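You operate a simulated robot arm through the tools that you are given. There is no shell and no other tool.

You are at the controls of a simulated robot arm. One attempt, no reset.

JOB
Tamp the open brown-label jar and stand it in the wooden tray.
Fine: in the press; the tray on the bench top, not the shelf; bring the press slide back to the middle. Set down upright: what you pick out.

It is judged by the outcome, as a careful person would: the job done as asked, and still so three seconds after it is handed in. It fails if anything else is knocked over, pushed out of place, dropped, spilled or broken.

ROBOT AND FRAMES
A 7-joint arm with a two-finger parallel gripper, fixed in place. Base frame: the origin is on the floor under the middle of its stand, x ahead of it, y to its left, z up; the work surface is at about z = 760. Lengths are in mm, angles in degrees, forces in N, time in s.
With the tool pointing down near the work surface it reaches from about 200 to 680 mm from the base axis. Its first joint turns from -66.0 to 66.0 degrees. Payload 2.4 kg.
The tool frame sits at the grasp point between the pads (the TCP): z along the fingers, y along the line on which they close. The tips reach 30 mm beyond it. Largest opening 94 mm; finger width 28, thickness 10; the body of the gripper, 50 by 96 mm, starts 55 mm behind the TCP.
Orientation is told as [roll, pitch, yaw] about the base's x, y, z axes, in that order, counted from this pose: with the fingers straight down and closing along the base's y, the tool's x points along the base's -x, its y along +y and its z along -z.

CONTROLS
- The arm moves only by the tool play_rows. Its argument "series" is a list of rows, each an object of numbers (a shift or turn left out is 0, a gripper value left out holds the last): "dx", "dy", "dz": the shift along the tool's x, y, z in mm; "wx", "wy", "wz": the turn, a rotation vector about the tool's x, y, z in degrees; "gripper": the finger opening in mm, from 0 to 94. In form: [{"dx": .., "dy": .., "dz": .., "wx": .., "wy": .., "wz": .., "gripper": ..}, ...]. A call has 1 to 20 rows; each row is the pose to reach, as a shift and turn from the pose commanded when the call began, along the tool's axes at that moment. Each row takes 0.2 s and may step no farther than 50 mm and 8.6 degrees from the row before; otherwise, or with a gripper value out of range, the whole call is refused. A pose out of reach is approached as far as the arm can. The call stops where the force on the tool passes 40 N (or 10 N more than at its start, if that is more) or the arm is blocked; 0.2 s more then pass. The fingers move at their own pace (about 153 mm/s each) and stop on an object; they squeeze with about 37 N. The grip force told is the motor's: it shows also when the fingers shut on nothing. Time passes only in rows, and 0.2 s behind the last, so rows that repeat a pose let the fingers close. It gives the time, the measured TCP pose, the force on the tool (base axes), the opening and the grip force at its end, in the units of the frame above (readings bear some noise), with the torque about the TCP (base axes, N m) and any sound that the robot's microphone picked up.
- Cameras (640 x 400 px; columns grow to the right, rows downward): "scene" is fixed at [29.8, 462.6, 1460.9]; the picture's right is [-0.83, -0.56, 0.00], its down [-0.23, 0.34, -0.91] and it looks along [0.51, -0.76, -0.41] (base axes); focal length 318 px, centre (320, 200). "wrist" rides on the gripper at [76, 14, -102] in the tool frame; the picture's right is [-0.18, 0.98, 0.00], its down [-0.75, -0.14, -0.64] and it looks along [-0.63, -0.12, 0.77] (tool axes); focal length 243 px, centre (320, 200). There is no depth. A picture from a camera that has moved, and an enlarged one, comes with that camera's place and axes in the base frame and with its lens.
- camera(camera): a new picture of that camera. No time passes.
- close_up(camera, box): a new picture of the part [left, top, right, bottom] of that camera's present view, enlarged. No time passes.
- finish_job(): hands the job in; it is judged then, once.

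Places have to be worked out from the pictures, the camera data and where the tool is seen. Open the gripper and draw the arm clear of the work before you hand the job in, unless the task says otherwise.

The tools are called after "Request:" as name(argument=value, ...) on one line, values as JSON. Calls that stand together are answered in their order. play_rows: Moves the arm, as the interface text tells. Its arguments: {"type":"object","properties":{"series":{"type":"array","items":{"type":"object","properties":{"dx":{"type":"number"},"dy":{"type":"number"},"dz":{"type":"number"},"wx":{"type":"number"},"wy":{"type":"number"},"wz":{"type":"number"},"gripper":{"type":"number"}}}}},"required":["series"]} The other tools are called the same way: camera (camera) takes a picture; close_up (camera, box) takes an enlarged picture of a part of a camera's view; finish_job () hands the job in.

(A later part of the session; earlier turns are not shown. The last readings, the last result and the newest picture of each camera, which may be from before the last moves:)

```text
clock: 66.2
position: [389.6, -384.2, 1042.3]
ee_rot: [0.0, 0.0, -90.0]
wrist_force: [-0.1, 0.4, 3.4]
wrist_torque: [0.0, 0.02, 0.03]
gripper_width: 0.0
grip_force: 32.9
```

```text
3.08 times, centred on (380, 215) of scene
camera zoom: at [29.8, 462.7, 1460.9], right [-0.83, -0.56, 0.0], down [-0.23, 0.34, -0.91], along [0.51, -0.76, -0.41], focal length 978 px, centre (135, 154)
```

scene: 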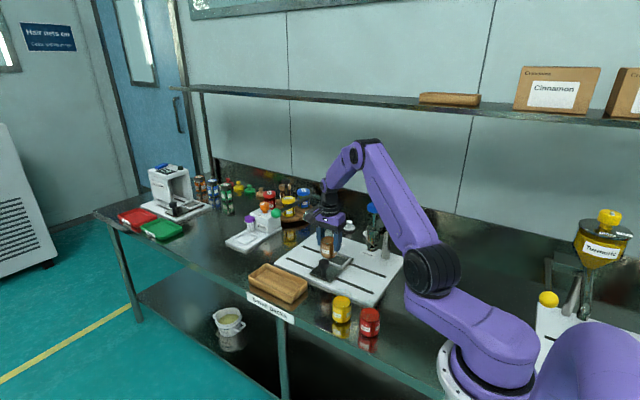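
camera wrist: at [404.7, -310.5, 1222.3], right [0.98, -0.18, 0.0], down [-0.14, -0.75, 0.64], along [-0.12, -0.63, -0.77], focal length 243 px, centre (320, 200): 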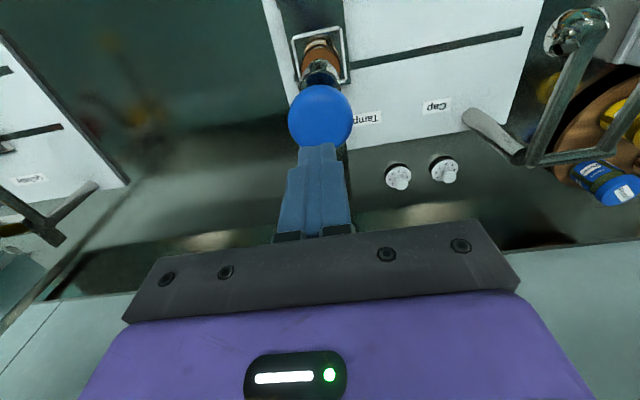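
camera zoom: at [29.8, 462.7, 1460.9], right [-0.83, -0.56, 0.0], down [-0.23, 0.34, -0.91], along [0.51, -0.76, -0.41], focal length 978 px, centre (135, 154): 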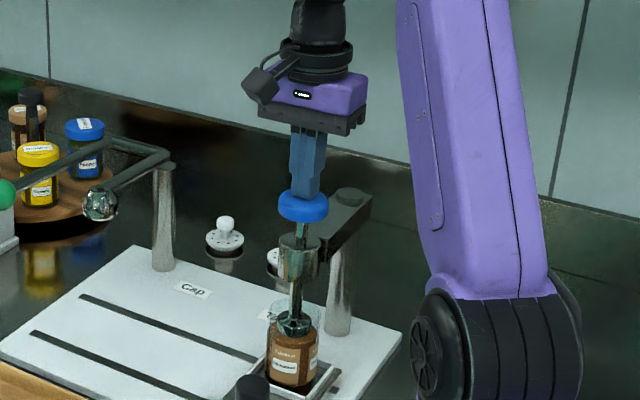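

The foot is going into the jar mouth with only about 3 N. I'm checking it's inside the glass before pressing down onto the powder.

Request:
close_up(camera="scene", box=[360, 225, 410, 285])

Request:
camera(camera="wrist")

```text
6.67 times, centred on (385, 255) of scene
camera zoom: at [29.8, 462.7, 1460.9], right [-0.83, -0.56, 0.0], down [-0.23, 0.34, -0.91], along [0.51, -0.76, -0.41], focal length 2119 px, centre (-113, -167)
```

zoom: 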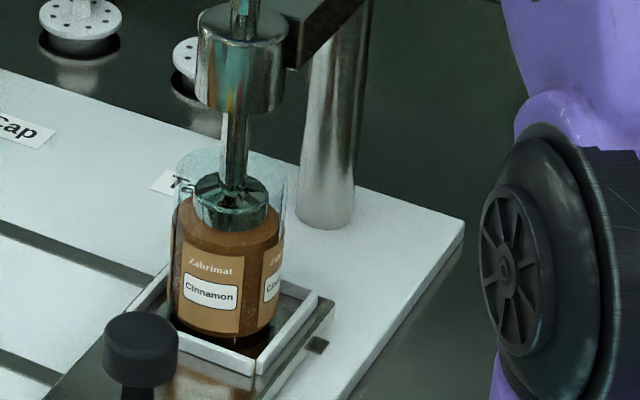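

```text
taken
camera wrist: at [404.4, -308.7, 1144.8], right [0.98, -0.18, 0.0], down [-0.14, -0.75, 0.64], along [-0.12, -0.63, -0.77], focal length 243 px, centre (320, 200)
```

wrist: 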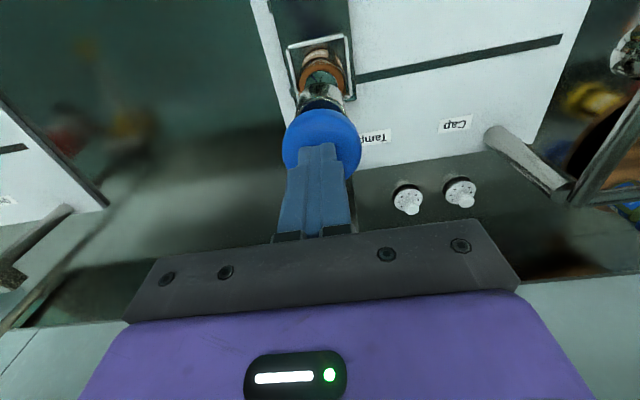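

The foot is inside the jar, just above the powder. I'm pressing on in 2 mm steps to tamp.

Request:
play_rows(series=[{"dz": 2, "gripper": 0}, {"dz": 4, "gripper": 0}, {"dz": 6, "gripper": 0}, {"dz": 8, "gripper": 0}, {"dz": 10, "gripper": 0}, {"dz": 12, "gripper": 0}, {"dz": 14, "gripper": 0}, {"dz": 16, "gripper": 0}, {"dz": 18, "gripper": 0}, {"dz": 20, "gripper": 0}, {"dz": 20, "gripper": 0}])

Request:
close_up(camera="scene", box=[360, 215, 410, 285])

```text
clock: 68.6
position: [389.4, -383.4, 1023.3]
ee_rot: [0.0, 0.0, -90.1]
wrist_force: [0.6, -0.4, 4.4]
wrist_torque: [-0.02, -0.04, -0.01]
gripper_width: 0.1
grip_force: 32.7
heard: click
```

```text
5.71 times, centred on (385, 250) of scene
camera zoom: at [29.8, 462.7, 1460.9], right [-0.83, -0.56, 0.0], down [-0.23, 0.34, -0.91], along [0.51, -0.76, -0.41], focal length 1816 px, centre (-51, -86)
```

zoom: 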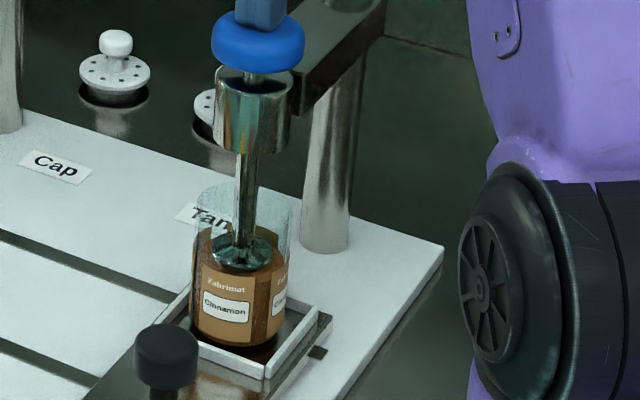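

A click was heard with the foot down on the powder. I'm holding a moment, then letting the plunger rise under control and inspecting the powder.

Request:
play_rows(series=[{"dz": 0, "gripper": 0}, {"dz": 0, "gripper": 0}, {"dz": -5, "gripper": 0}, {"dz": -12, "gripper": 0}, {"dz": -20, "gripper": 0}, {"dz": -28, "gripper": 0}, {"dz": -36, "gripper": 0}, {"dz": -44, "gripper": 0}, {"dz": -52, "gripper": 0}, {"dz": -62, "gripper": 0}, {"dz": -74, "gripper": 0}, {"dz": -86, "gripper": 0}, {"dz": -97, "gripper": 0}, {"dz": -97, "gripper": 0}])

Request:
close_up(camera="scene", box=[360, 195, 420, 285])

Request:
close_up(camera="scene", box=[370, 235, 405, 285])

Request:
camera(camera="wrist")

```text
clock: 71.6
position: [388.7, -384.3, 1120.2]
ee_rot: [0.0, 0.0, -90.1]
wrist_force: [0.2, 0.2, 0.0]
wrist_torque: [-0.01, 0.03, 0.0]
gripper_width: 0.0
grip_force: 33.0
```

```text
4.44 times, centred on (390, 240) of scene
camera zoom: at [29.8, 462.6, 1460.9], right [-0.83, -0.56, 0.0], down [-0.23, 0.34, -0.91], along [0.51, -0.76, -0.41], focal length 1413 px, centre (9, 22)
```

zoom: 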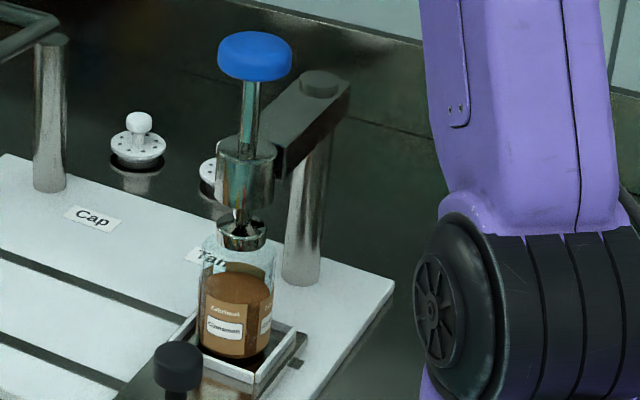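

```text
8.00 times, centred on (388, 260) of scene
camera zoom: at [29.8, 462.6, 1460.9], right [-0.83, -0.56, 0.0], down [-0.23, 0.34, -0.91], along [0.51, -0.76, -0.41], focal length 2543 px, centre (-220, -280)
```

zoom: 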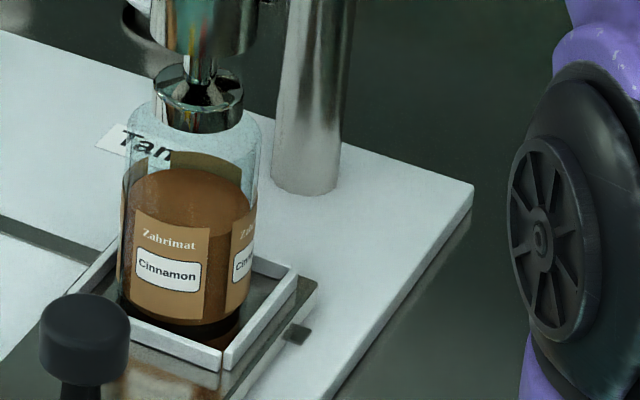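

```text
taken
camera wrist: at [405.1, -309.5, 1222.5], right [0.98, -0.18, 0.0], down [-0.14, -0.75, 0.64], along [-0.12, -0.63, -0.77], focal length 243 px, centre (320, 200)
```

wrist: 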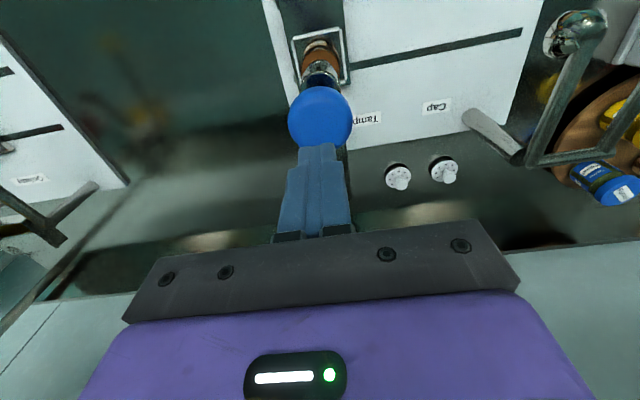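

The powder level is visibly lower, so the jar is tamped, and the plunger has returned to the top. Next I go back over the slide knob with the fingers open and the tool tilted as before.

Request:
play_rows(series=[{"dx": 20, "gripper": 0}, {"dx": 50, "gripper": 0}, {"dx": 78, "gripper": 30}, {"dx": 92, "gripper": 70}, {"dx": 92, "wy": -4, "gripper": 70}, {"dx": 92, "wy": -8, "gripper": 70}, {"dx": 92, "wy": -8, "gripper": 70}])

Request:
play_rows(series=[{"dx": 4, "dz": 29}, {"dx": 10, "dz": 71}, {"dx": 16, "dz": 114}, {"dx": 22.3, "dz": 158.4}, {"dx": 22.3, "dz": 158.4}])

Request:
close_up(camera="wrist", box=[220, 20, 420, 240])

```text
clock: 73.2
position: [389.8, -293.0, 1119.7]
ee_rot: [0.0, -8.1, -90.0]
wrist_force: [-0.6, -0.2, -0.2]
wrist_torque: [-0.01, 0.01, 0.01]
gripper_width: 70.0
grip_force: 0.1
```

```text
clock: 74.4
position: [386.5, -291.5, 961.9]
ee_rot: [0.0, -8.1, -90.0]
wrist_force: [0.2, -0.2, 0.6]
wrist_torque: [0.02, 0.0, -0.02]
gripper_width: 70.1
grip_force: 0.0
```

```text
1.82 times, centred on (320, 130) of wrist
camera zoom: at [402.8, -203.2, 1051.2], right [0.98, -0.18, 0.03], down [-0.14, -0.66, 0.74], along [-0.12, -0.73, -0.67], focal length 441 px, centre (320, 327)
```

zoom: 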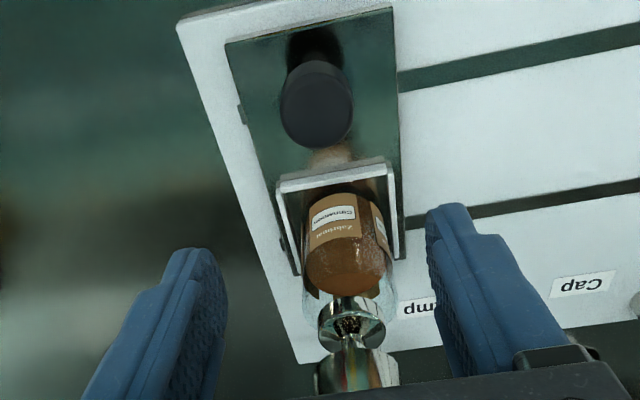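

The slide knob sits at about (390, -291.7). I'm descending around it and closing to a loose fork rather than clamping, so that no vertical load builds up.

Request:
play_rows(series=[{"dx": 5, "dz": 36, "dy": 1.5}, {"dx": 11, "dz": 79, "dy": 1.5}, {"dx": 15.3, "dz": 109, "dy": 1.5}, {"dx": 18, "dz": 128, "dy": 1.5}, {"dx": 19, "dz": 135, "dy": 1.5}, {"dx": 19, "dz": 135, "dy": 1.5}, {"dx": 19, "dz": 135, "dy": 1.5, "gripper": 50}, {"dx": 19, "dz": 135, "dy": 1.5, "gripper": 39}, {"dx": 19, "dz": 135, "dy": 1.5, "gripper": 39}])

Request:
camera(camera="wrist")

```text
clock: 76.4
position: [391.1, -290.3, 823.6]
ee_rot: [0.0, -8.1, -90.0]
wrist_force: [-0.3, 0.7, -0.5]
wrist_torque: [-0.02, -0.01, 0.0]
gripper_width: 38.9
grip_force: 0.1
```

```text
taken
camera wrist: at [406.4, -202.1, 913.3], right [0.98, -0.18, 0.03], down [-0.14, -0.66, 0.74], along [-0.12, -0.73, -0.67], focal length 243 px, centre (320, 200)
```

wrist: 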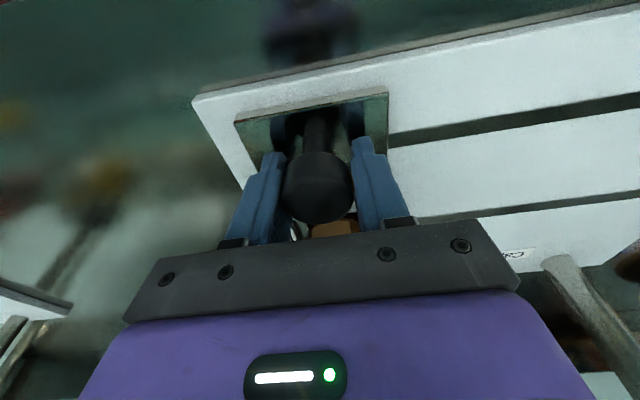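

The fork is around the knob. I'm moving the slide back toward the middle (+x), slowly.

Request:
play_rows(series=[{"dy": 1.5}, {"dy": 3.5}, {"dy": 7}, {"dy": 11}, {"dy": 16}, {"dy": 21}, {"dy": 26}, {"dy": 31}, {"dy": 36}, {"dy": 41}, {"dy": 46}, {"dy": 51}, {"dy": 56}, {"dy": 61}, {"dy": 66}, {"dy": 70}, {"dy": 73}, {"dy": 75}, {"dy": 75}])

Request:
close_up(camera="scene", box=[310, 180, 420, 290])

```text
clock: 80.4
position: [466.4, -293.0, 823.7]
ee_rot: [0.1, -8.0, -89.9]
wrist_force: [0.7, 0.3, 0.1]
wrist_torque: [0.01, -0.02, -0.02]
gripper_width: 39.1
grip_force: 0.2
```

```text
3.64 times, centred on (365, 235) of scene
camera zoom: at [29.8, 462.6, 1460.9], right [-0.83, -0.56, 0.0], down [-0.23, 0.34, -0.91], along [0.51, -0.76, -0.41], focal length 1156 px, centre (156, 73)
```

zoom: 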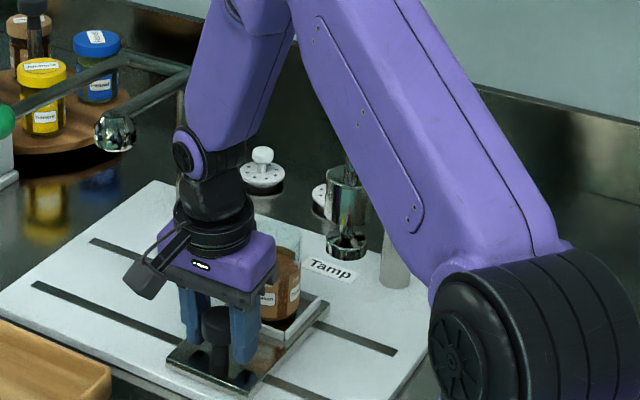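

The slide follows with no load. I'm finishing the return to the middle at x≈520.5, then briefly closing to centre the knob there, and reopening.

Request:
play_rows(series=[{"dy": 1.5}, {"dy": 4.5}, {"dy": 9}, {"dy": 14}, {"dy": 19}, {"dy": 24}, {"dy": 29}, {"dy": 34}, {"dy": 39}, {"dy": 44}, {"dy": 49}, {"dy": 52.5}, {"dy": 54.5}, {"dy": 54.5}])

Request:
camera(camera="wrist")

Request:
close_up(camera="scene", box=[310, 190, 410, 290])

```text
clock: 83.4
position: [520.6, -293.2, 822.6]
ee_rot: [-0.1, -8.0, -89.9]
wrist_force: [-0.2, 0.7, 0.1]
wrist_torque: [-0.02, 0.01, 0.0]
gripper_width: 38.9
grip_force: 0.0
```

```text
taken
camera wrist: at [535.5, -203.5, 913.9], right [0.98, -0.18, 0.03], down [-0.14, -0.66, 0.74], along [-0.12, -0.73, -0.67], focal length 243 px, centre (320, 200)
```

wrist: 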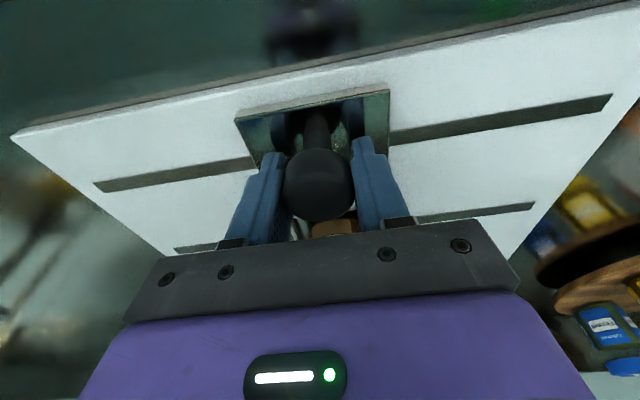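

```text
4.00 times, centred on (360, 240) of scene
camera zoom: at [29.8, 462.6, 1460.9], right [-0.83, -0.56, 0.0], down [-0.23, 0.34, -0.91], along [0.51, -0.76, -0.41], focal length 1271 px, centre (160, 40)
```

zoom: 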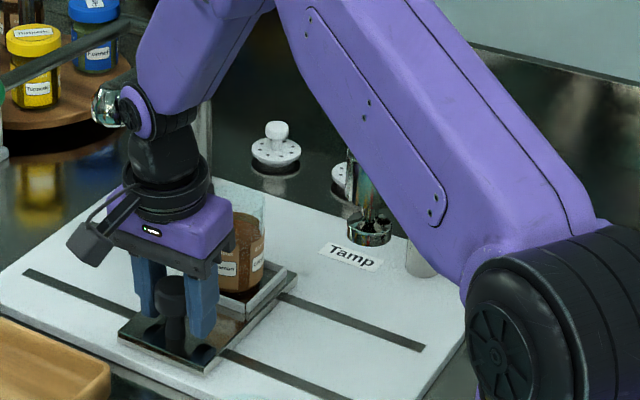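

The slide matches its original place within about 1–2 mm. I'm closing briefly to centre it on x≈520.5, then releasing and lifting clear.

Request:
play_rows(series=[{"gripper": 34}, {"gripper": 30}, {"gripper": 30}, {"gripper": 45}, {"gripper": 70}, {"gripper": 70}])

Request:
play_rows(series=[{"dx": -2.8, "dz": -19.8}, {"dx": -6.3, "dz": -44.6}, {"dx": -10.4, "dz": -74.3}, {"dx": -14.6, "dz": -104}, {"dx": -17, "dz": -121}, {"dx": -17, "dz": -121, "wy": 4, "gripper": 80}, {"dx": -17, "dz": -121, "wy": 8, "gripper": 80}, {"dx": -17, "dz": -121, "wy": 8, "gripper": 80}])

Request:
camera(camera="wrist")

Request:
close_up(camera="wrist", box=[240, 50, 400, 230])

Request:
close_up(camera="scene", box=[310, 190, 410, 290])

```text
clock: 84.8
position: [519.1, -292.2, 822.3]
ee_rot: [-0.1, -8.0, -90.1]
wrist_force: [0.3, 0.2, -0.8]
wrist_torque: [-0.02, 0.02, -0.03]
gripper_width: 70.0
grip_force: 0.0
```

```text
clock: 86.6
position: [519.9, -293.3, 945.7]
ee_rot: [0.0, 0.0, -90.1]
wrist_force: [0.8, 0.1, 0.0]
wrist_torque: [0.0, -0.01, 0.0]
gripper_width: 80.0
grip_force: 0.0
```

```text
taken
camera wrist: at [535.5, -217.0, 1048.1], right [0.98, -0.18, 0.0], down [-0.14, -0.75, 0.64], along [-0.12, -0.63, -0.77], focal length 243 px, centre (320, 200)
```

wrist: 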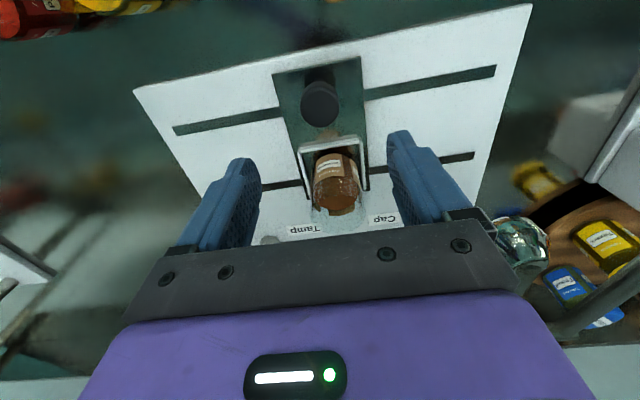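

```text
2.22 times, centred on (320, 140) of wrist
camera zoom: at [535.5, -217.0, 1048.1], right [0.98, -0.18, 0.0], down [-0.14, -0.75, 0.64], along [-0.12, -0.63, -0.77], focal length 539 px, centre (320, 333)
```

zoom: 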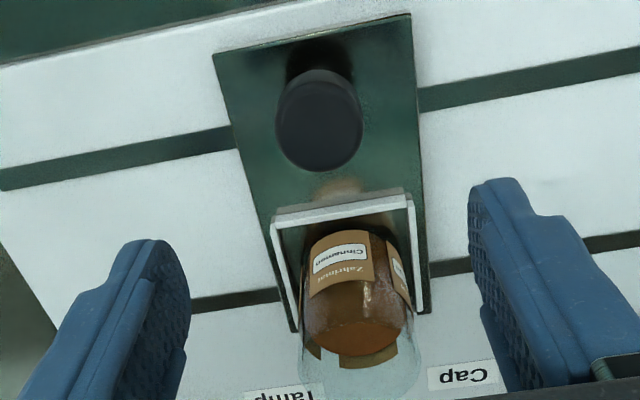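

```text
4.00 times, centred on (360, 240) of scene
camera zoom: at [29.8, 462.6, 1460.9], right [-0.83, -0.56, 0.0], down [-0.23, 0.34, -0.91], along [0.51, -0.76, -0.41], focal length 1271 px, centre (160, 40)
```

zoom: 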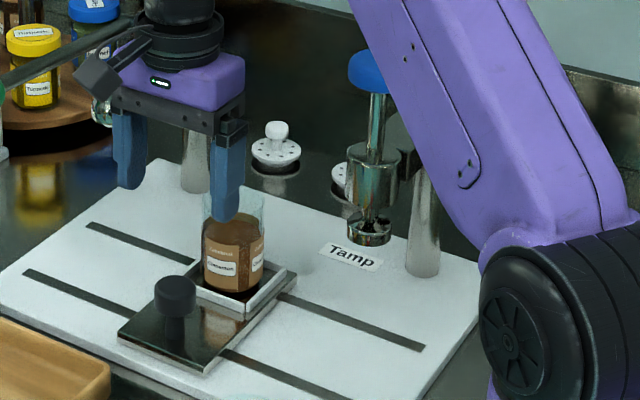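

Slide is back at its original spot and the jar is still upright and centred. I'm moving over the jar for pick-up.

Request:
play_rows(series=[{"dx": -20, "dy": 0.5}, {"dx": -45, "dy": 1}, {"dx": -70, "dy": 1}, {"dx": -87, "dy": 1}, {"dx": -92.5, "dy": 1}, {"dx": -92.5, "dy": 1}])

Request:
close_up(camera="wrist", box=[220, 30, 420, 230])

Request:
close_up(camera="scene", box=[310, 190, 410, 290])

```text
clock: 88.0
position: [520.6, -384.3, 945.7]
ee_rot: [0.0, 0.0, -90.0]
wrist_force: [0.5, -0.6, -0.6]
wrist_torque: [-0.01, 0.01, 0.01]
gripper_width: 79.7
grip_force: 0.2
```

```text
2.00 times, centred on (320, 130) of wrist
camera zoom: at [537.0, -308.4, 1049.1], right [0.98, -0.18, 0.0], down [-0.14, -0.75, 0.64], along [-0.12, -0.63, -0.77], focal length 485 px, centre (320, 340)
```

zoom: 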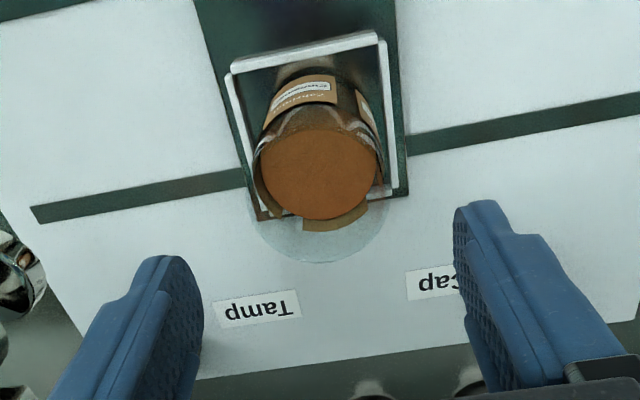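

```text
4.00 times, centred on (360, 240) of scene
camera zoom: at [29.8, 462.6, 1460.9], right [-0.83, -0.56, 0.0], down [-0.23, 0.34, -0.91], along [0.51, -0.76, -0.41], focal length 1271 px, centre (160, 40)
```

zoom: 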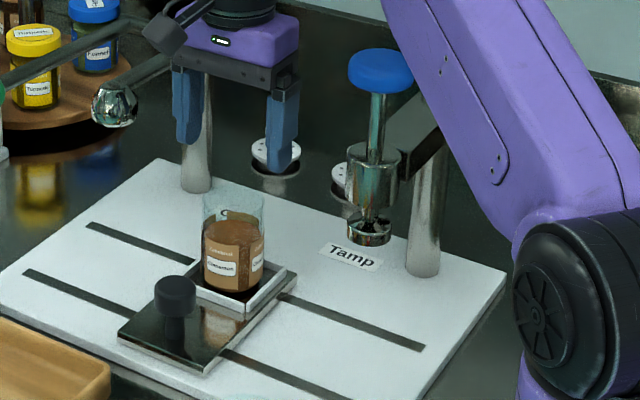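

The jar reads about (521.2, -386.5 to -387.5). I'm correcting 2 mm and descending to grasp height around it.

Request:
play_rows(series=[{"dx": -2, "dz": 15}, {"dx": -2, "dz": 35}, {"dx": -2, "dz": 55}, {"dx": -2, "dz": 75}, {"dx": -2, "dz": 90}, {"dx": -2, "dz": 98}, {"dx": -2, "dz": 101}, {"dx": -2, "dz": 101}])

Request:
close_up(camera="wrist", box=[220, 50, 420, 240])

Request:
close_up(camera="scene", box=[310, 200, 400, 290])

```text
clock: 89.8
position: [521.8, -386.5, 844.2]
ee_rot: [0.0, 0.0, -90.0]
wrist_force: [0.1, -0.8, 0.6]
wrist_torque: [0.01, 0.02, 0.01]
gripper_width: 79.9
grip_force: 0.0
```

```text
2.11 times, centred on (320, 145) of wrist
camera zoom: at [536.5, -310.9, 946.5], right [0.98, -0.18, 0.0], down [-0.14, -0.75, 0.64], along [-0.12, -0.63, -0.77], focal length 511 px, centre (320, 316)
```

zoom: 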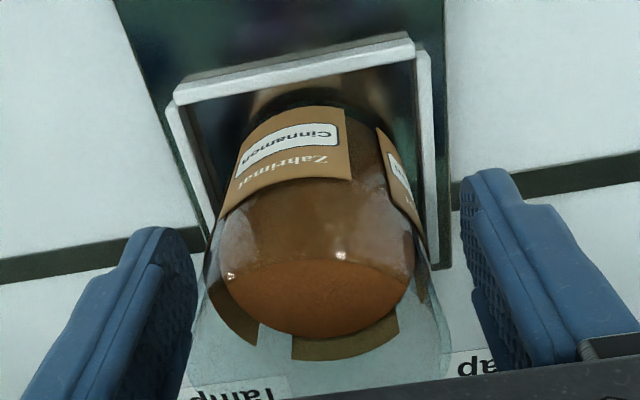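

```text
4.44 times, centred on (355, 245) of scene
camera zoom: at [29.8, 462.6, 1460.9], right [-0.83, -0.56, 0.0], down [-0.23, 0.34, -0.91], along [0.51, -0.76, -0.41], focal length 1413 px, centre (164, 0)
```

zoom: 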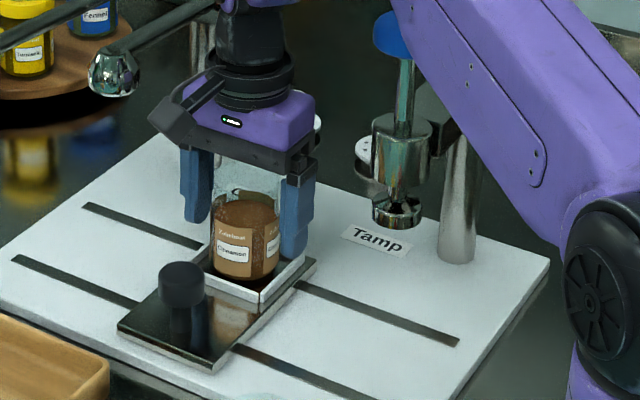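

The alignment matches the release view. I'm closing gradually on the jar and letting the grip settle.

Request:
play_rows(series=[{"gripper": 68}, {"gripper": 60}, {"gripper": 50}, {"gripper": 50}, {"gripper": 50}, {"gripper": 50}])

Request:
play_rows(series=[{"dz": -1, "gripper": 50}, {"dz": -2, "gripper": 50}, {"dz": -3.5, "gripper": 50}, {"dz": -5, "gripper": 50}, {"dz": -6, "gripper": 50}, {"dz": -6, "gripper": 50}])

Request:
close_up(camera="wrist", box=[220, 50, 420, 240])

Request:
close_up(camera="scene", box=[310, 200, 400, 290])

```text
clock: 91.2
position: [521.6, -386.5, 844.3]
ee_rot: [0.1, 0.0, -90.0]
wrist_force: [-1.0, 0.2, 0.3]
wrist_torque: [0.02, 0.01, -0.02]
gripper_width: 54.6
grip_force: 36.8
```

```text
clock: 92.6
position: [520.4, -387.5, 850.8]
ee_rot: [0.0, 0.1, -90.0]
wrist_force: [0.2, -0.8, -0.5]
wrist_torque: [-0.03, -0.01, 0.02]
gripper_width: 54.7
grip_force: 37.1
```

```text
2.11 times, centred on (320, 145) of wrist
camera zoom: at [536.3, -311.4, 953.1], right [0.98, -0.18, 0.0], down [-0.14, -0.75, 0.64], along [-0.12, -0.63, -0.77], focal length 511 px, centre (320, 316)
```

zoom: 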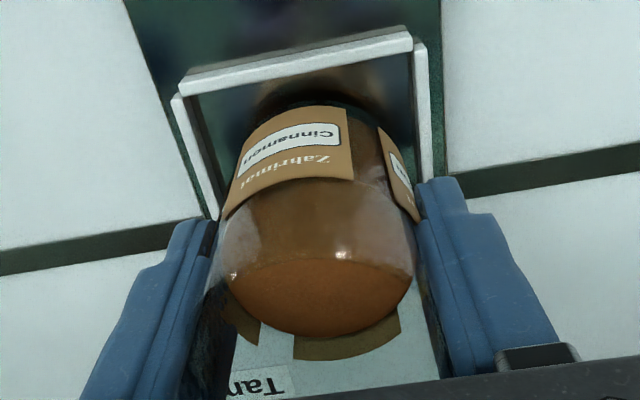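

```text
4.44 times, centred on (355, 245) of scene
camera zoom: at [29.8, 462.6, 1460.9], right [-0.83, -0.56, 0.0], down [-0.23, 0.34, -0.91], along [0.51, -0.76, -0.41], focal length 1413 px, centre (164, 0)
```

zoom: 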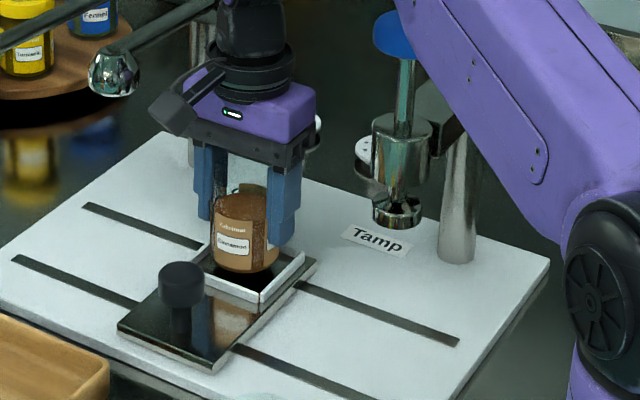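

The jar lifts cleanly with no slip. I'm raising it slowly to travel height.

Request:
play_rows(series=[{"dz": -2, "gripper": 50}, {"dz": -6, "gripper": 50}, {"dz": -12, "gripper": 50}, {"dz": -20, "gripper": 50}, {"dz": -29, "gripper": 50}, {"dz": -38, "gripper": 50}, {"dz": -47, "gripper": 50}, {"dz": -54, "gripper": 50}, {"dz": -59, "gripper": 50}, {"dz": -61, "gripper": 50}, {"dz": -61, "gripper": 50}])

Request:
camera(camera="wrist")

Request:
camera(camera="scene")

```text
clock: 95.0
position: [521.8, -388.0, 911.7]
ee_rot: [0.1, 0.0, -90.0]
wrist_force: [-0.3, -0.1, -0.7]
wrist_torque: [0.0, 0.01, 0.01]
gripper_width: 54.9
grip_force: 36.9
```

```text
taken
camera wrist: at [536.0, -311.8, 1013.4], right [0.98, -0.18, 0.0], down [-0.14, -0.75, 0.64], along [-0.12, -0.63, -0.77], focal length 243 px, centre (320, 200)
```

wrist: 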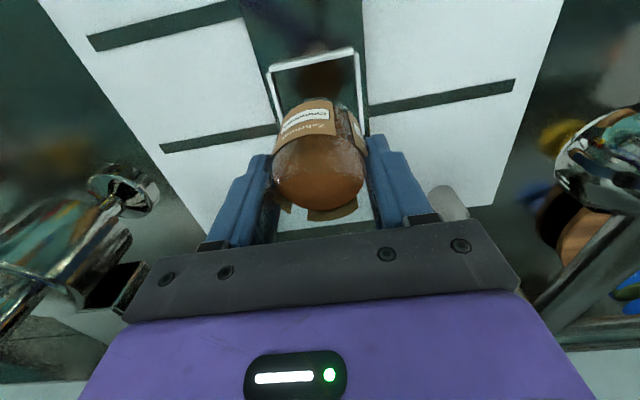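

```text
taken
```

scene: 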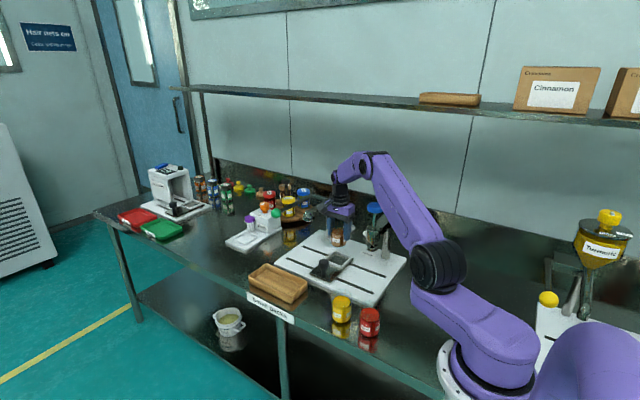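

The jar is secure at travel height. I'm carrying it to the tray, stopping above its near part at about (600, -175), well clear of the cap station's lever.

Request:
play_rows(series=[{"dx": 4, "gripper": 50}, {"dx": 12, "gripper": 50}, {"dx": 24, "dy": 2, "gripper": 50}, {"dx": 38, "dy": 6, "gripper": 50}, {"dx": 52, "dy": 11, "gripper": 50}, {"dx": 66, "dy": 17, "gripper": 50}, {"dx": 80, "dy": 23, "gripper": 50}, {"dx": 94, "dy": 29, "gripper": 50}, {"dx": 108, "dy": 35, "gripper": 50}, {"dx": 122, "dy": 41, "gripper": 50}, {"dx": 136, "dy": 47, "gripper": 50}, {"dx": 150, "dy": 53, "gripper": 50}, {"dx": 164, "dy": 59, "gripper": 50}, {"dx": 178, "dy": 65, "gripper": 50}, {"dx": 192, "dy": 71, "gripper": 50}, {"dx": 204, "dy": 76, "gripper": 50}, {"dx": 211, "dy": 78, "gripper": 50}, {"dx": 213, "dy": 78, "gripper": 50}, {"dx": 213, "dy": 78, "gripper": 50}])

Request:
camera(camera="wrist")

Request:
camera(camera="scene")

Request:
close_up(camera="scene", box=[230, 200, 340, 320])

```text
clock: 99.0
position: [598.6, -172.9, 911.4]
ee_rot: [0.0, 0.0, -90.0]
wrist_force: [-1.0, -0.2, -0.4]
wrist_torque: [0.0, 0.01, -0.01]
gripper_width: 54.5
grip_force: 37.2
```

```text
taken
camera wrist: at [614.6, -97.1, 1013.4], right [0.98, -0.18, 0.0], down [-0.14, -0.75, 0.64], along [-0.12, -0.63, -0.77], focal length 243 px, centre (320, 200)
```

wrist: 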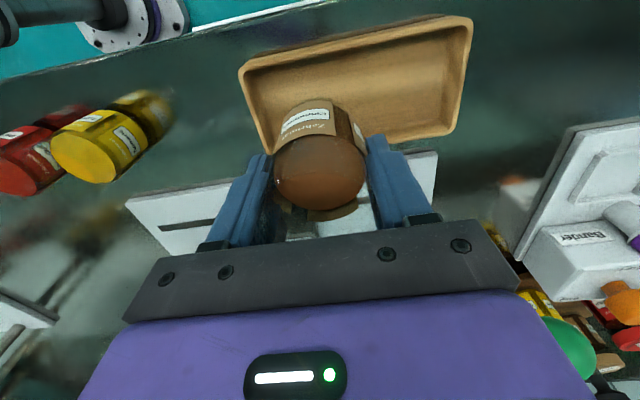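

```text
taken
```

scene: 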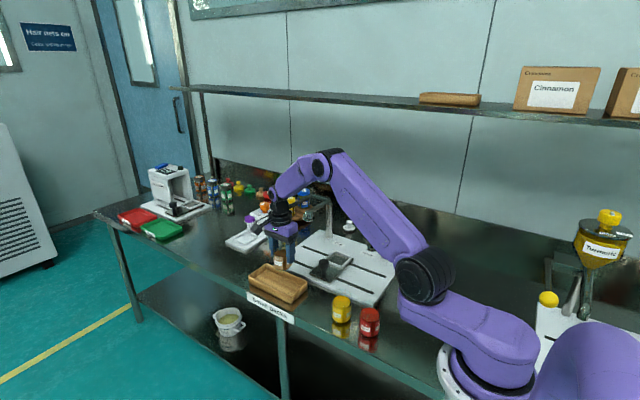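

```text
3.33 times, centred on (285, 260) of scene
camera zoom: at [29.8, 462.6, 1460.9], right [-0.83, -0.56, 0.0], down [-0.23, 0.34, -0.91], along [0.51, -0.76, -0.41], focal length 1059 px, centre (437, 0)
```

zoom: 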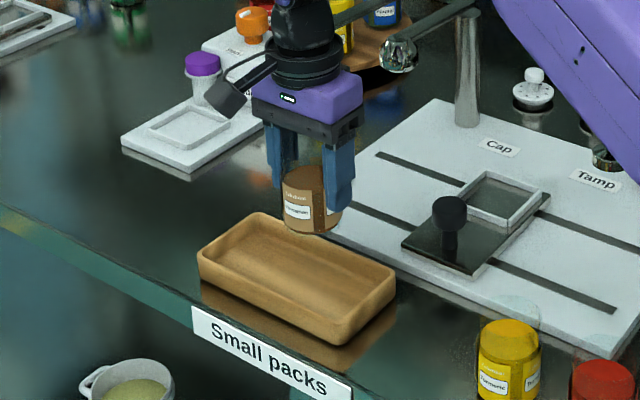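

The tray rim spans about x 537–718 and y -129 to -221, with its centre line at y≈-175.5. I'm shifting 1.5 mm and lowering to just above the rim for a check.

Request:
play_rows(series=[{"dx": -1.5, "dz": 2, "gripper": 50}, {"dx": -1.5, "dz": 6, "gripper": 50}, {"dx": -1.5, "dz": 12, "gripper": 50}, {"dx": -1.5, "dz": 20, "gripper": 50}, {"dx": -1.5, "dz": 28, "gripper": 50}, {"dx": -1.5, "dz": 36, "gripper": 50}, {"dx": -1.5, "dz": 44, "gripper": 50}, {"dx": -1.5, "dz": 50, "gripper": 50}, {"dx": -1.5, "dz": 54, "gripper": 50}, {"dx": -1.5, "dz": 56, "gripper": 50}, {"dx": -1.5, "dz": 56, "gripper": 50}])

Request:
camera(camera="wrist")

Request:
close_up(camera="scene", box=[240, 230, 320, 310])

```text
clock: 101.4
position: [599.0, -175.6, 855.3]
ee_rot: [0.0, -0.1, -90.1]
wrist_force: [-0.6, -0.4, -0.6]
wrist_torque: [0.01, 0.02, 0.02]
gripper_width: 54.2
grip_force: 37.0
```

```text
taken
camera wrist: at [614.5, -99.1, 957.7], right [0.98, -0.18, 0.0], down [-0.14, -0.75, 0.64], along [-0.12, -0.63, -0.77], focal length 243 px, centre (320, 200)
```

wrist: 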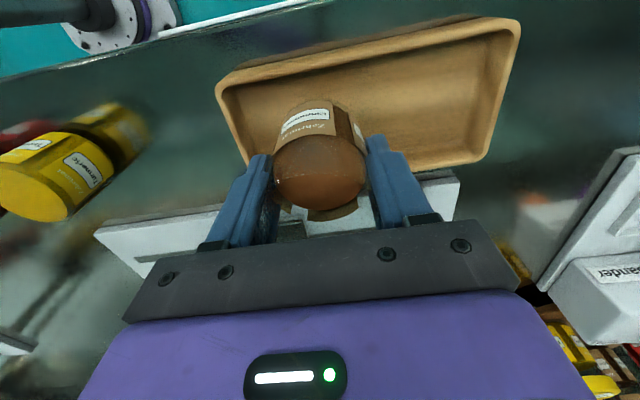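

```text
5.00 times, centred on (280, 270) of scene
camera zoom: at [29.8, 462.6, 1460.9], right [-0.83, -0.56, 0.0], down [-0.23, 0.34, -0.91], along [0.51, -0.76, -0.41], focal length 1589 px, centre (520, -150)
```

zoom: 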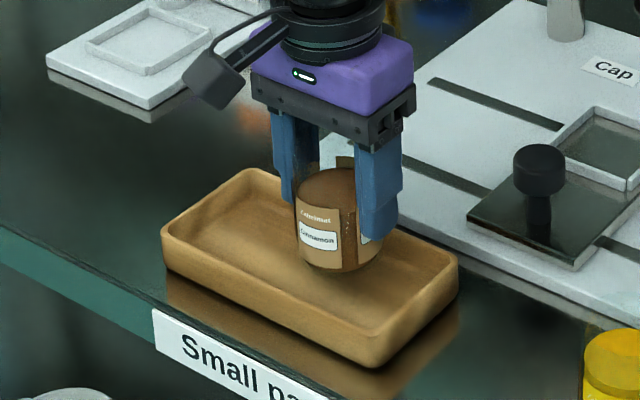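

The jar is over the tray, near its middle in width. I'm zooming in to check the side clearances before the final lowering.

Request:
close_up(camera="wrist", box=[200, 10, 530, 215])

```text
1.94 times, centred on (365, 112) of wrist
camera zoom: at [614.5, -99.1, 957.7], right [0.98, -0.18, 0.0], down [-0.14, -0.75, 0.64], along [-0.12, -0.63, -0.77], focal length 470 px, centre (233, 370)
```

zoom: 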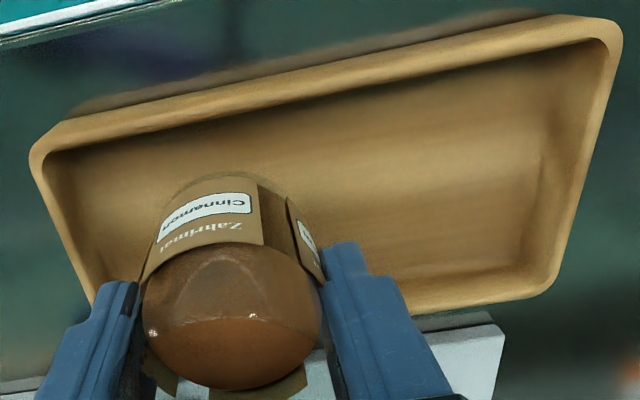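

I estimate the tray's inner width centre at y≈-173.5, so I shift 2.5 mm toward +y and lower in gently, finishing with small steps.

Request:
play_rows(series=[{"dx": 1.2, "gripper": 50}, {"dx": 2.5, "dz": 2, "gripper": 50}, {"dx": 2.5, "dz": 6, "gripper": 50}, {"dx": 2.5, "dz": 10, "gripper": 50}, {"dx": 2.5, "dz": 14, "gripper": 50}, {"dx": 2.5, "dz": 17, "gripper": 50}, {"dx": 2.5, "dz": 19, "gripper": 50}, {"dx": 2.5, "dz": 20, "gripper": 50}, {"dx": 2.5, "dz": 20, "gripper": 50}])

Request:
close_up(camera="scene", box=[240, 230, 320, 310])

Request:
close_up(camera="wrist", box=[200, 10, 530, 215])

```text
clock: 103.4
position: [599.8, -172.2, 835.0]
ee_rot: [0.0, 0.1, -90.0]
wrist_force: [-0.4, 0.4, -0.8]
wrist_torque: [0.0, 0.0, -0.03]
gripper_width: 54.2
grip_force: 37.3
```

```text
5.00 times, centred on (280, 270) of scene
camera zoom: at [29.8, 462.6, 1460.9], right [-0.83, -0.56, 0.0], down [-0.23, 0.34, -0.91], along [0.51, -0.76, -0.41], focal length 1589 px, centre (520, -150)
```

zoom: 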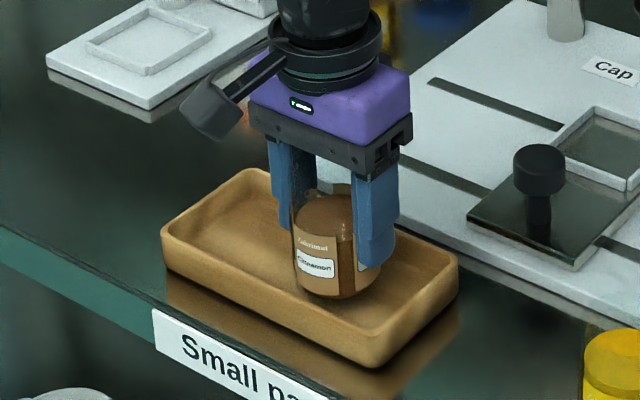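

```text
1.94 times, centred on (365, 112) of wrist
camera zoom: at [615.6, -96.2, 937.7], right [0.98, -0.18, 0.0], down [-0.14, -0.75, 0.64], along [-0.12, -0.63, -0.77], focal length 470 px, centre (233, 370)
```

zoom: 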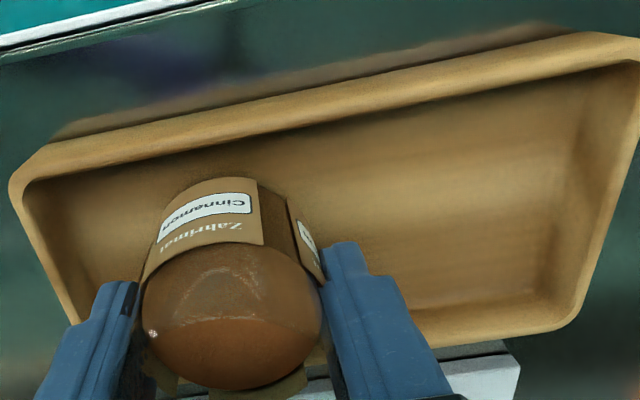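

There's no contact yet, with the base near z 775 and clear on both sides. I'm lowering in 1 mm steps.

Request:
play_rows(series=[{"dz": 1, "gripper": 50}, {"dz": 2, "gripper": 50}, {"dz": 3, "gripper": 50}, {"dz": 4, "gripper": 50}, {"dz": 4, "gripper": 50}])

Request:
close_up(camera="scene", box=[240, 230, 320, 310])

```text
clock: 104.6
position: [599.2, -172.7, 832.0]
ee_rot: [0.0, 0.0, -90.1]
wrist_force: [0.1, 0.3, 0.0]
wrist_torque: [0.0, -0.02, 0.0]
gripper_width: 54.3
grip_force: 36.8
```

```text
5.00 times, centred on (280, 270) of scene
camera zoom: at [29.8, 462.6, 1460.9], right [-0.83, -0.56, 0.0], down [-0.23, 0.34, -0.91], along [0.51, -0.76, -0.41], focal length 1589 px, centre (520, -150)
```

zoom: 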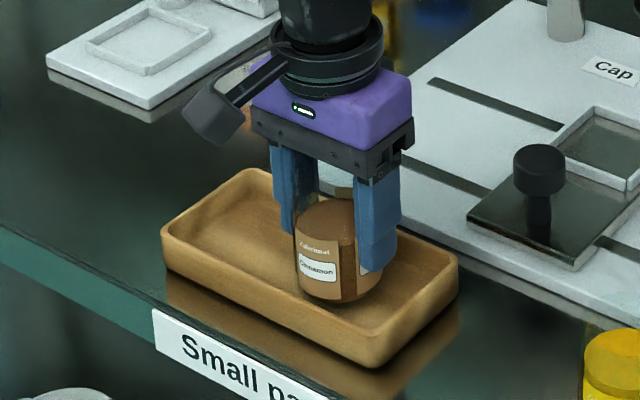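

Still no contact force. I'm continuing down in 1 mm steps.

Request:
play_rows(series=[{"dz": 1, "gripper": 50}, {"dz": 2, "gripper": 50}, {"dz": 3, "gripper": 50}, {"dz": 3, "gripper": 50}])

```text
clock: 105.6
position: [598.8, -173.1, 827.7]
ee_rot: [0.1, 0.0, -90.0]
wrist_force: [0.3, 0.9, -1.1]
wrist_torque: [0.01, 0.0, -0.01]
gripper_width: 54.3
grip_force: 36.7
```

The base is near z 768.5 and still free. I'm going a little further.

Request:
play_rows(series=[{"dz": 1, "gripper": 50}, {"dz": 2, "gripper": 50}, {"dz": 2, "gripper": 50}])

Request:
close_up(camera="scene", box=[270, 250, 315, 305])

```text
clock: 106.4
position: [599.8, -172.6, 825.0]
ee_rot: [0.0, 0.0, -90.0]
wrist_force: [-0.2, -0.1, -0.7]
wrist_torque: [0.0, 0.04, -0.01]
gripper_width: 54.6
grip_force: 37.0
```

```text
7.27 times, centred on (292, 278) of scene
camera zoom: at [29.8, 462.6, 1460.9], right [-0.83, -0.56, 0.0], down [-0.23, 0.34, -0.91], along [0.51, -0.76, -0.41], focal length 2312 px, centre (520, -364)
```

zoom: 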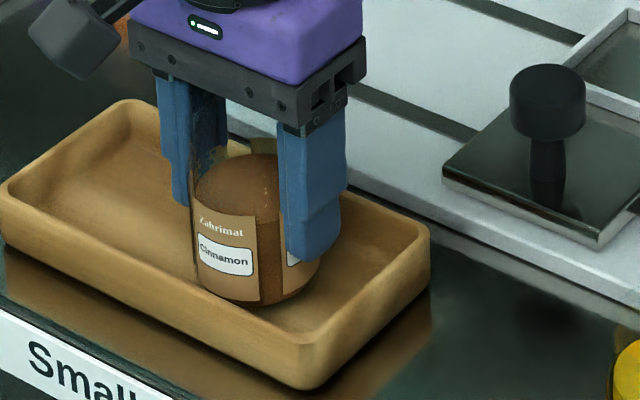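

Still free, and the base is nearly at the tray floor. Continuing by 1 mm steps until contact shows.

Request:
play_rows(series=[{"dz": 0.7, "gripper": 50}, {"dz": 1.4, "gripper": 50}, {"dz": 2, "gripper": 50}, {"dz": 2, "gripper": 50}])

```text
clock: 107.4
position: [600.0, -172.8, 825.1]
ee_rot: [0.0, -0.1, -90.0]
wrist_force: [0.0, 0.4, -0.4]
wrist_torque: [0.03, -0.01, -0.01]
gripper_width: 54.3
grip_force: 36.8
```

The readings show no contact yet, with about 1 mm of noise in the position. I'm taking another small step down.

Request:
play_rows(series=[{"dz": 0.7, "gripper": 50}, {"dz": 1.4, "gripper": 50}, {"dz": 2, "gripper": 50}, {"dz": 2, "gripper": 50}])

Request:
close_up(camera="scene", box=[270, 250, 315, 305])

```text
clock: 108.4
position: [601.4, -172.1, 822.1]
ee_rot: [0.1, 0.0, -90.0]
wrist_force: [-2.1, 0.6, 9.2]
wrist_torque: [0.02, 0.16, -0.04]
gripper_width: 54.3
grip_force: 37.4
```

```text
7.27 times, centred on (292, 278) of scene
camera zoom: at [29.6, 462.7, 1460.9], right [-0.83, -0.56, 0.0], down [-0.23, 0.34, -0.91], along [0.51, -0.76, -0.41], focal length 2312 px, centre (520, -364)
```

zoom: 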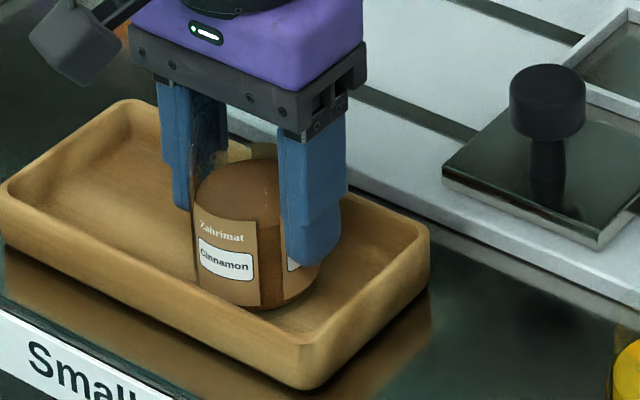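

The jar has touched the tray floor, with 9 N of contact. I'm easing off half a millimetre and opening gently.

Request:
play_rows(series=[{"dz": -0.5, "gripper": 50}, {"dz": -0.5, "gripper": 56}, {"dz": -0.5, "gripper": 62}, {"dz": -0.5, "gripper": 76}, {"dz": -0.5, "gripper": 76}])

Request:
close_up(camera="scene", box=[265, 245, 320, 305])

Request:
camera(camera="wrist")

```text
clock: 109.6
position: [600.0, -172.3, 822.8]
ee_rot: [0.0, 0.0, -90.0]
wrist_force: [0.3, 0.0, 0.0]
wrist_torque: [-0.03, 0.02, 0.01]
gripper_width: 75.9
grip_force: 0.0
```

```text
6.67 times, centred on (292, 275) of scene
camera zoom: at [29.8, 462.6, 1460.9], right [-0.83, -0.56, 0.0], down [-0.23, 0.34, -0.91], along [0.51, -0.76, -0.41], focal length 2119 px, centre (503, -300)
```

zoom: 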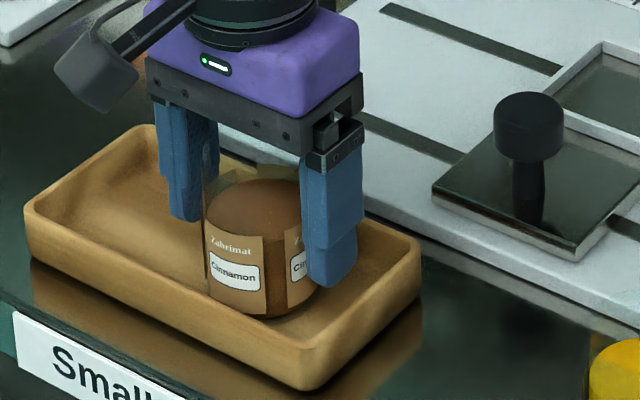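

```text
taken
camera wrist: at [614.7, -96.7, 925.2], right [0.98, -0.18, 0.0], down [-0.14, -0.75, 0.64], along [-0.12, -0.63, -0.77], focal length 243 px, centre (320, 200)
```

wrist: 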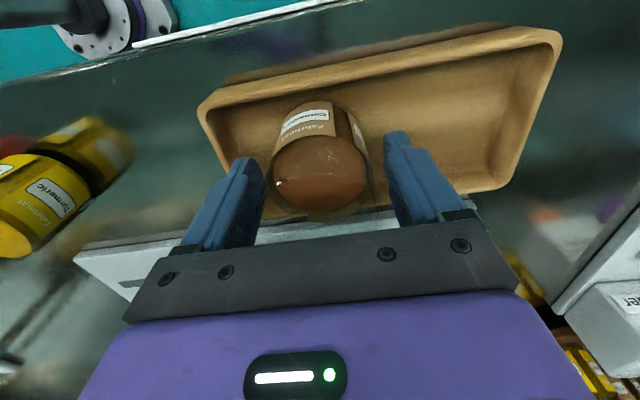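

The jar stands upright and free in the tray. I'm rising straight up clear of it.

Request:
play_rows(series=[{"dz": -8}, {"dz": -22}, {"dz": -42}, {"dz": -65}, {"dz": -90}, {"dz": -115}, {"dz": -140}, {"dz": -165}, {"dz": -165}])

Request:
camera(camera="wrist")

Request:
close_up(camera="scene", box=[230, 170, 420, 345])

```text
clock: 111.6
position: [600.5, -172.3, 989.1]
ee_rot: [0.0, 0.0, -90.0]
wrist_force: [0.6, -0.1, -0.9]
wrist_torque: [-0.02, 0.0, -0.03]
gripper_width: 76.0
grip_force: 0.1
```

```text
taken
camera wrist: at [615.0, -96.8, 1091.9], right [0.98, -0.18, 0.0], down [-0.14, -0.75, 0.64], along [-0.12, -0.63, -0.77], focal length 243 px, centre (320, 200)
```

wrist: 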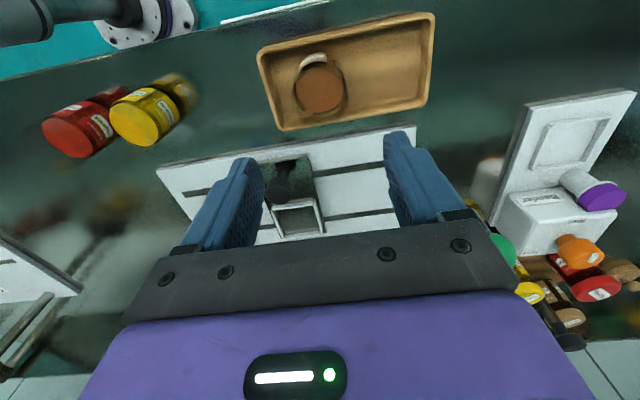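

```text
2.29 times, centred on (325, 258) of scene
camera zoom: at [29.8, 462.6, 1460.9], right [-0.83, -0.56, 0.0], down [-0.23, 0.34, -0.91], along [0.51, -0.76, -0.41], focal length 726 px, centre (309, 69)
```

zoom: 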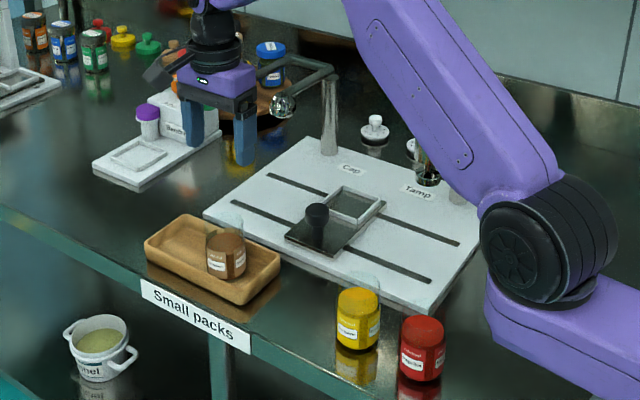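

The jar is upright in the tray and the press slide is in the middle. I'm drawing the arm back and up, clear of the work, for a final check.

Request:
play_rows(series=[{"dz": -30}, {"dz": -65}, {"dz": -100, "dy": -10}, {"dz": -130, "dy": -35}, {"dz": -155, "dy": -65, "dx": -5}, {"dz": -170, "dy": -95, "dx": -10}, {"dz": -180, "dy": -125, "dx": -20}, {"dz": -180, "dy": -155, "dx": -30}, {"dz": -180, "dy": -180, "dx": -40}, {"dz": -180, "dy": -180, "dx": -40}])

Request:
camera(camera="wrist")

Request:
camera(camera="scene")

Request:
close_up(camera="scene", box=[240, 190, 420, 345])

```text
clock: 113.8
position: [420.1, -212.2, 1167.2]
ee_rot: [0.1, 0.1, -90.1]
wrist_force: [-0.6, -0.5, -0.4]
wrist_torque: [0.01, -0.01, 0.03]
gripper_width: 76.0
grip_force: 0.1
```

```text
taken
camera wrist: at [434.9, -137.0, 1269.7], right [0.98, -0.18, 0.0], down [-0.14, -0.75, 0.64], along [-0.12, -0.63, -0.77], focal length 243 px, centre (320, 200)
```

wrist: 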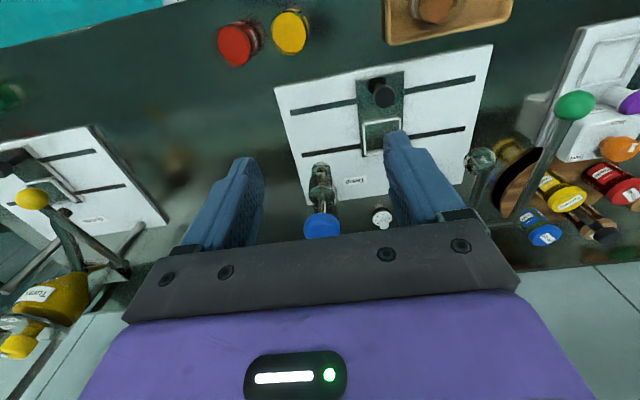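

```text
taken
```

scene: 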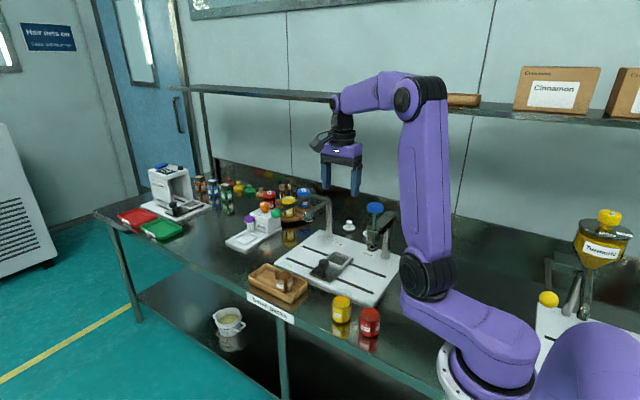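

```text
2.58 times, centred on (330, 268) of scene
camera zoom: at [29.8, 462.6, 1460.9], right [-0.83, -0.56, 0.0], down [-0.23, 0.34, -0.91], along [0.51, -0.76, -0.41], focal length 820 px, centre (294, 26)
```

zoom: 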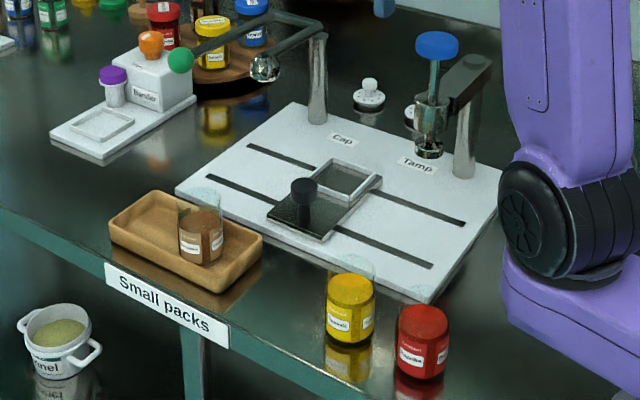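

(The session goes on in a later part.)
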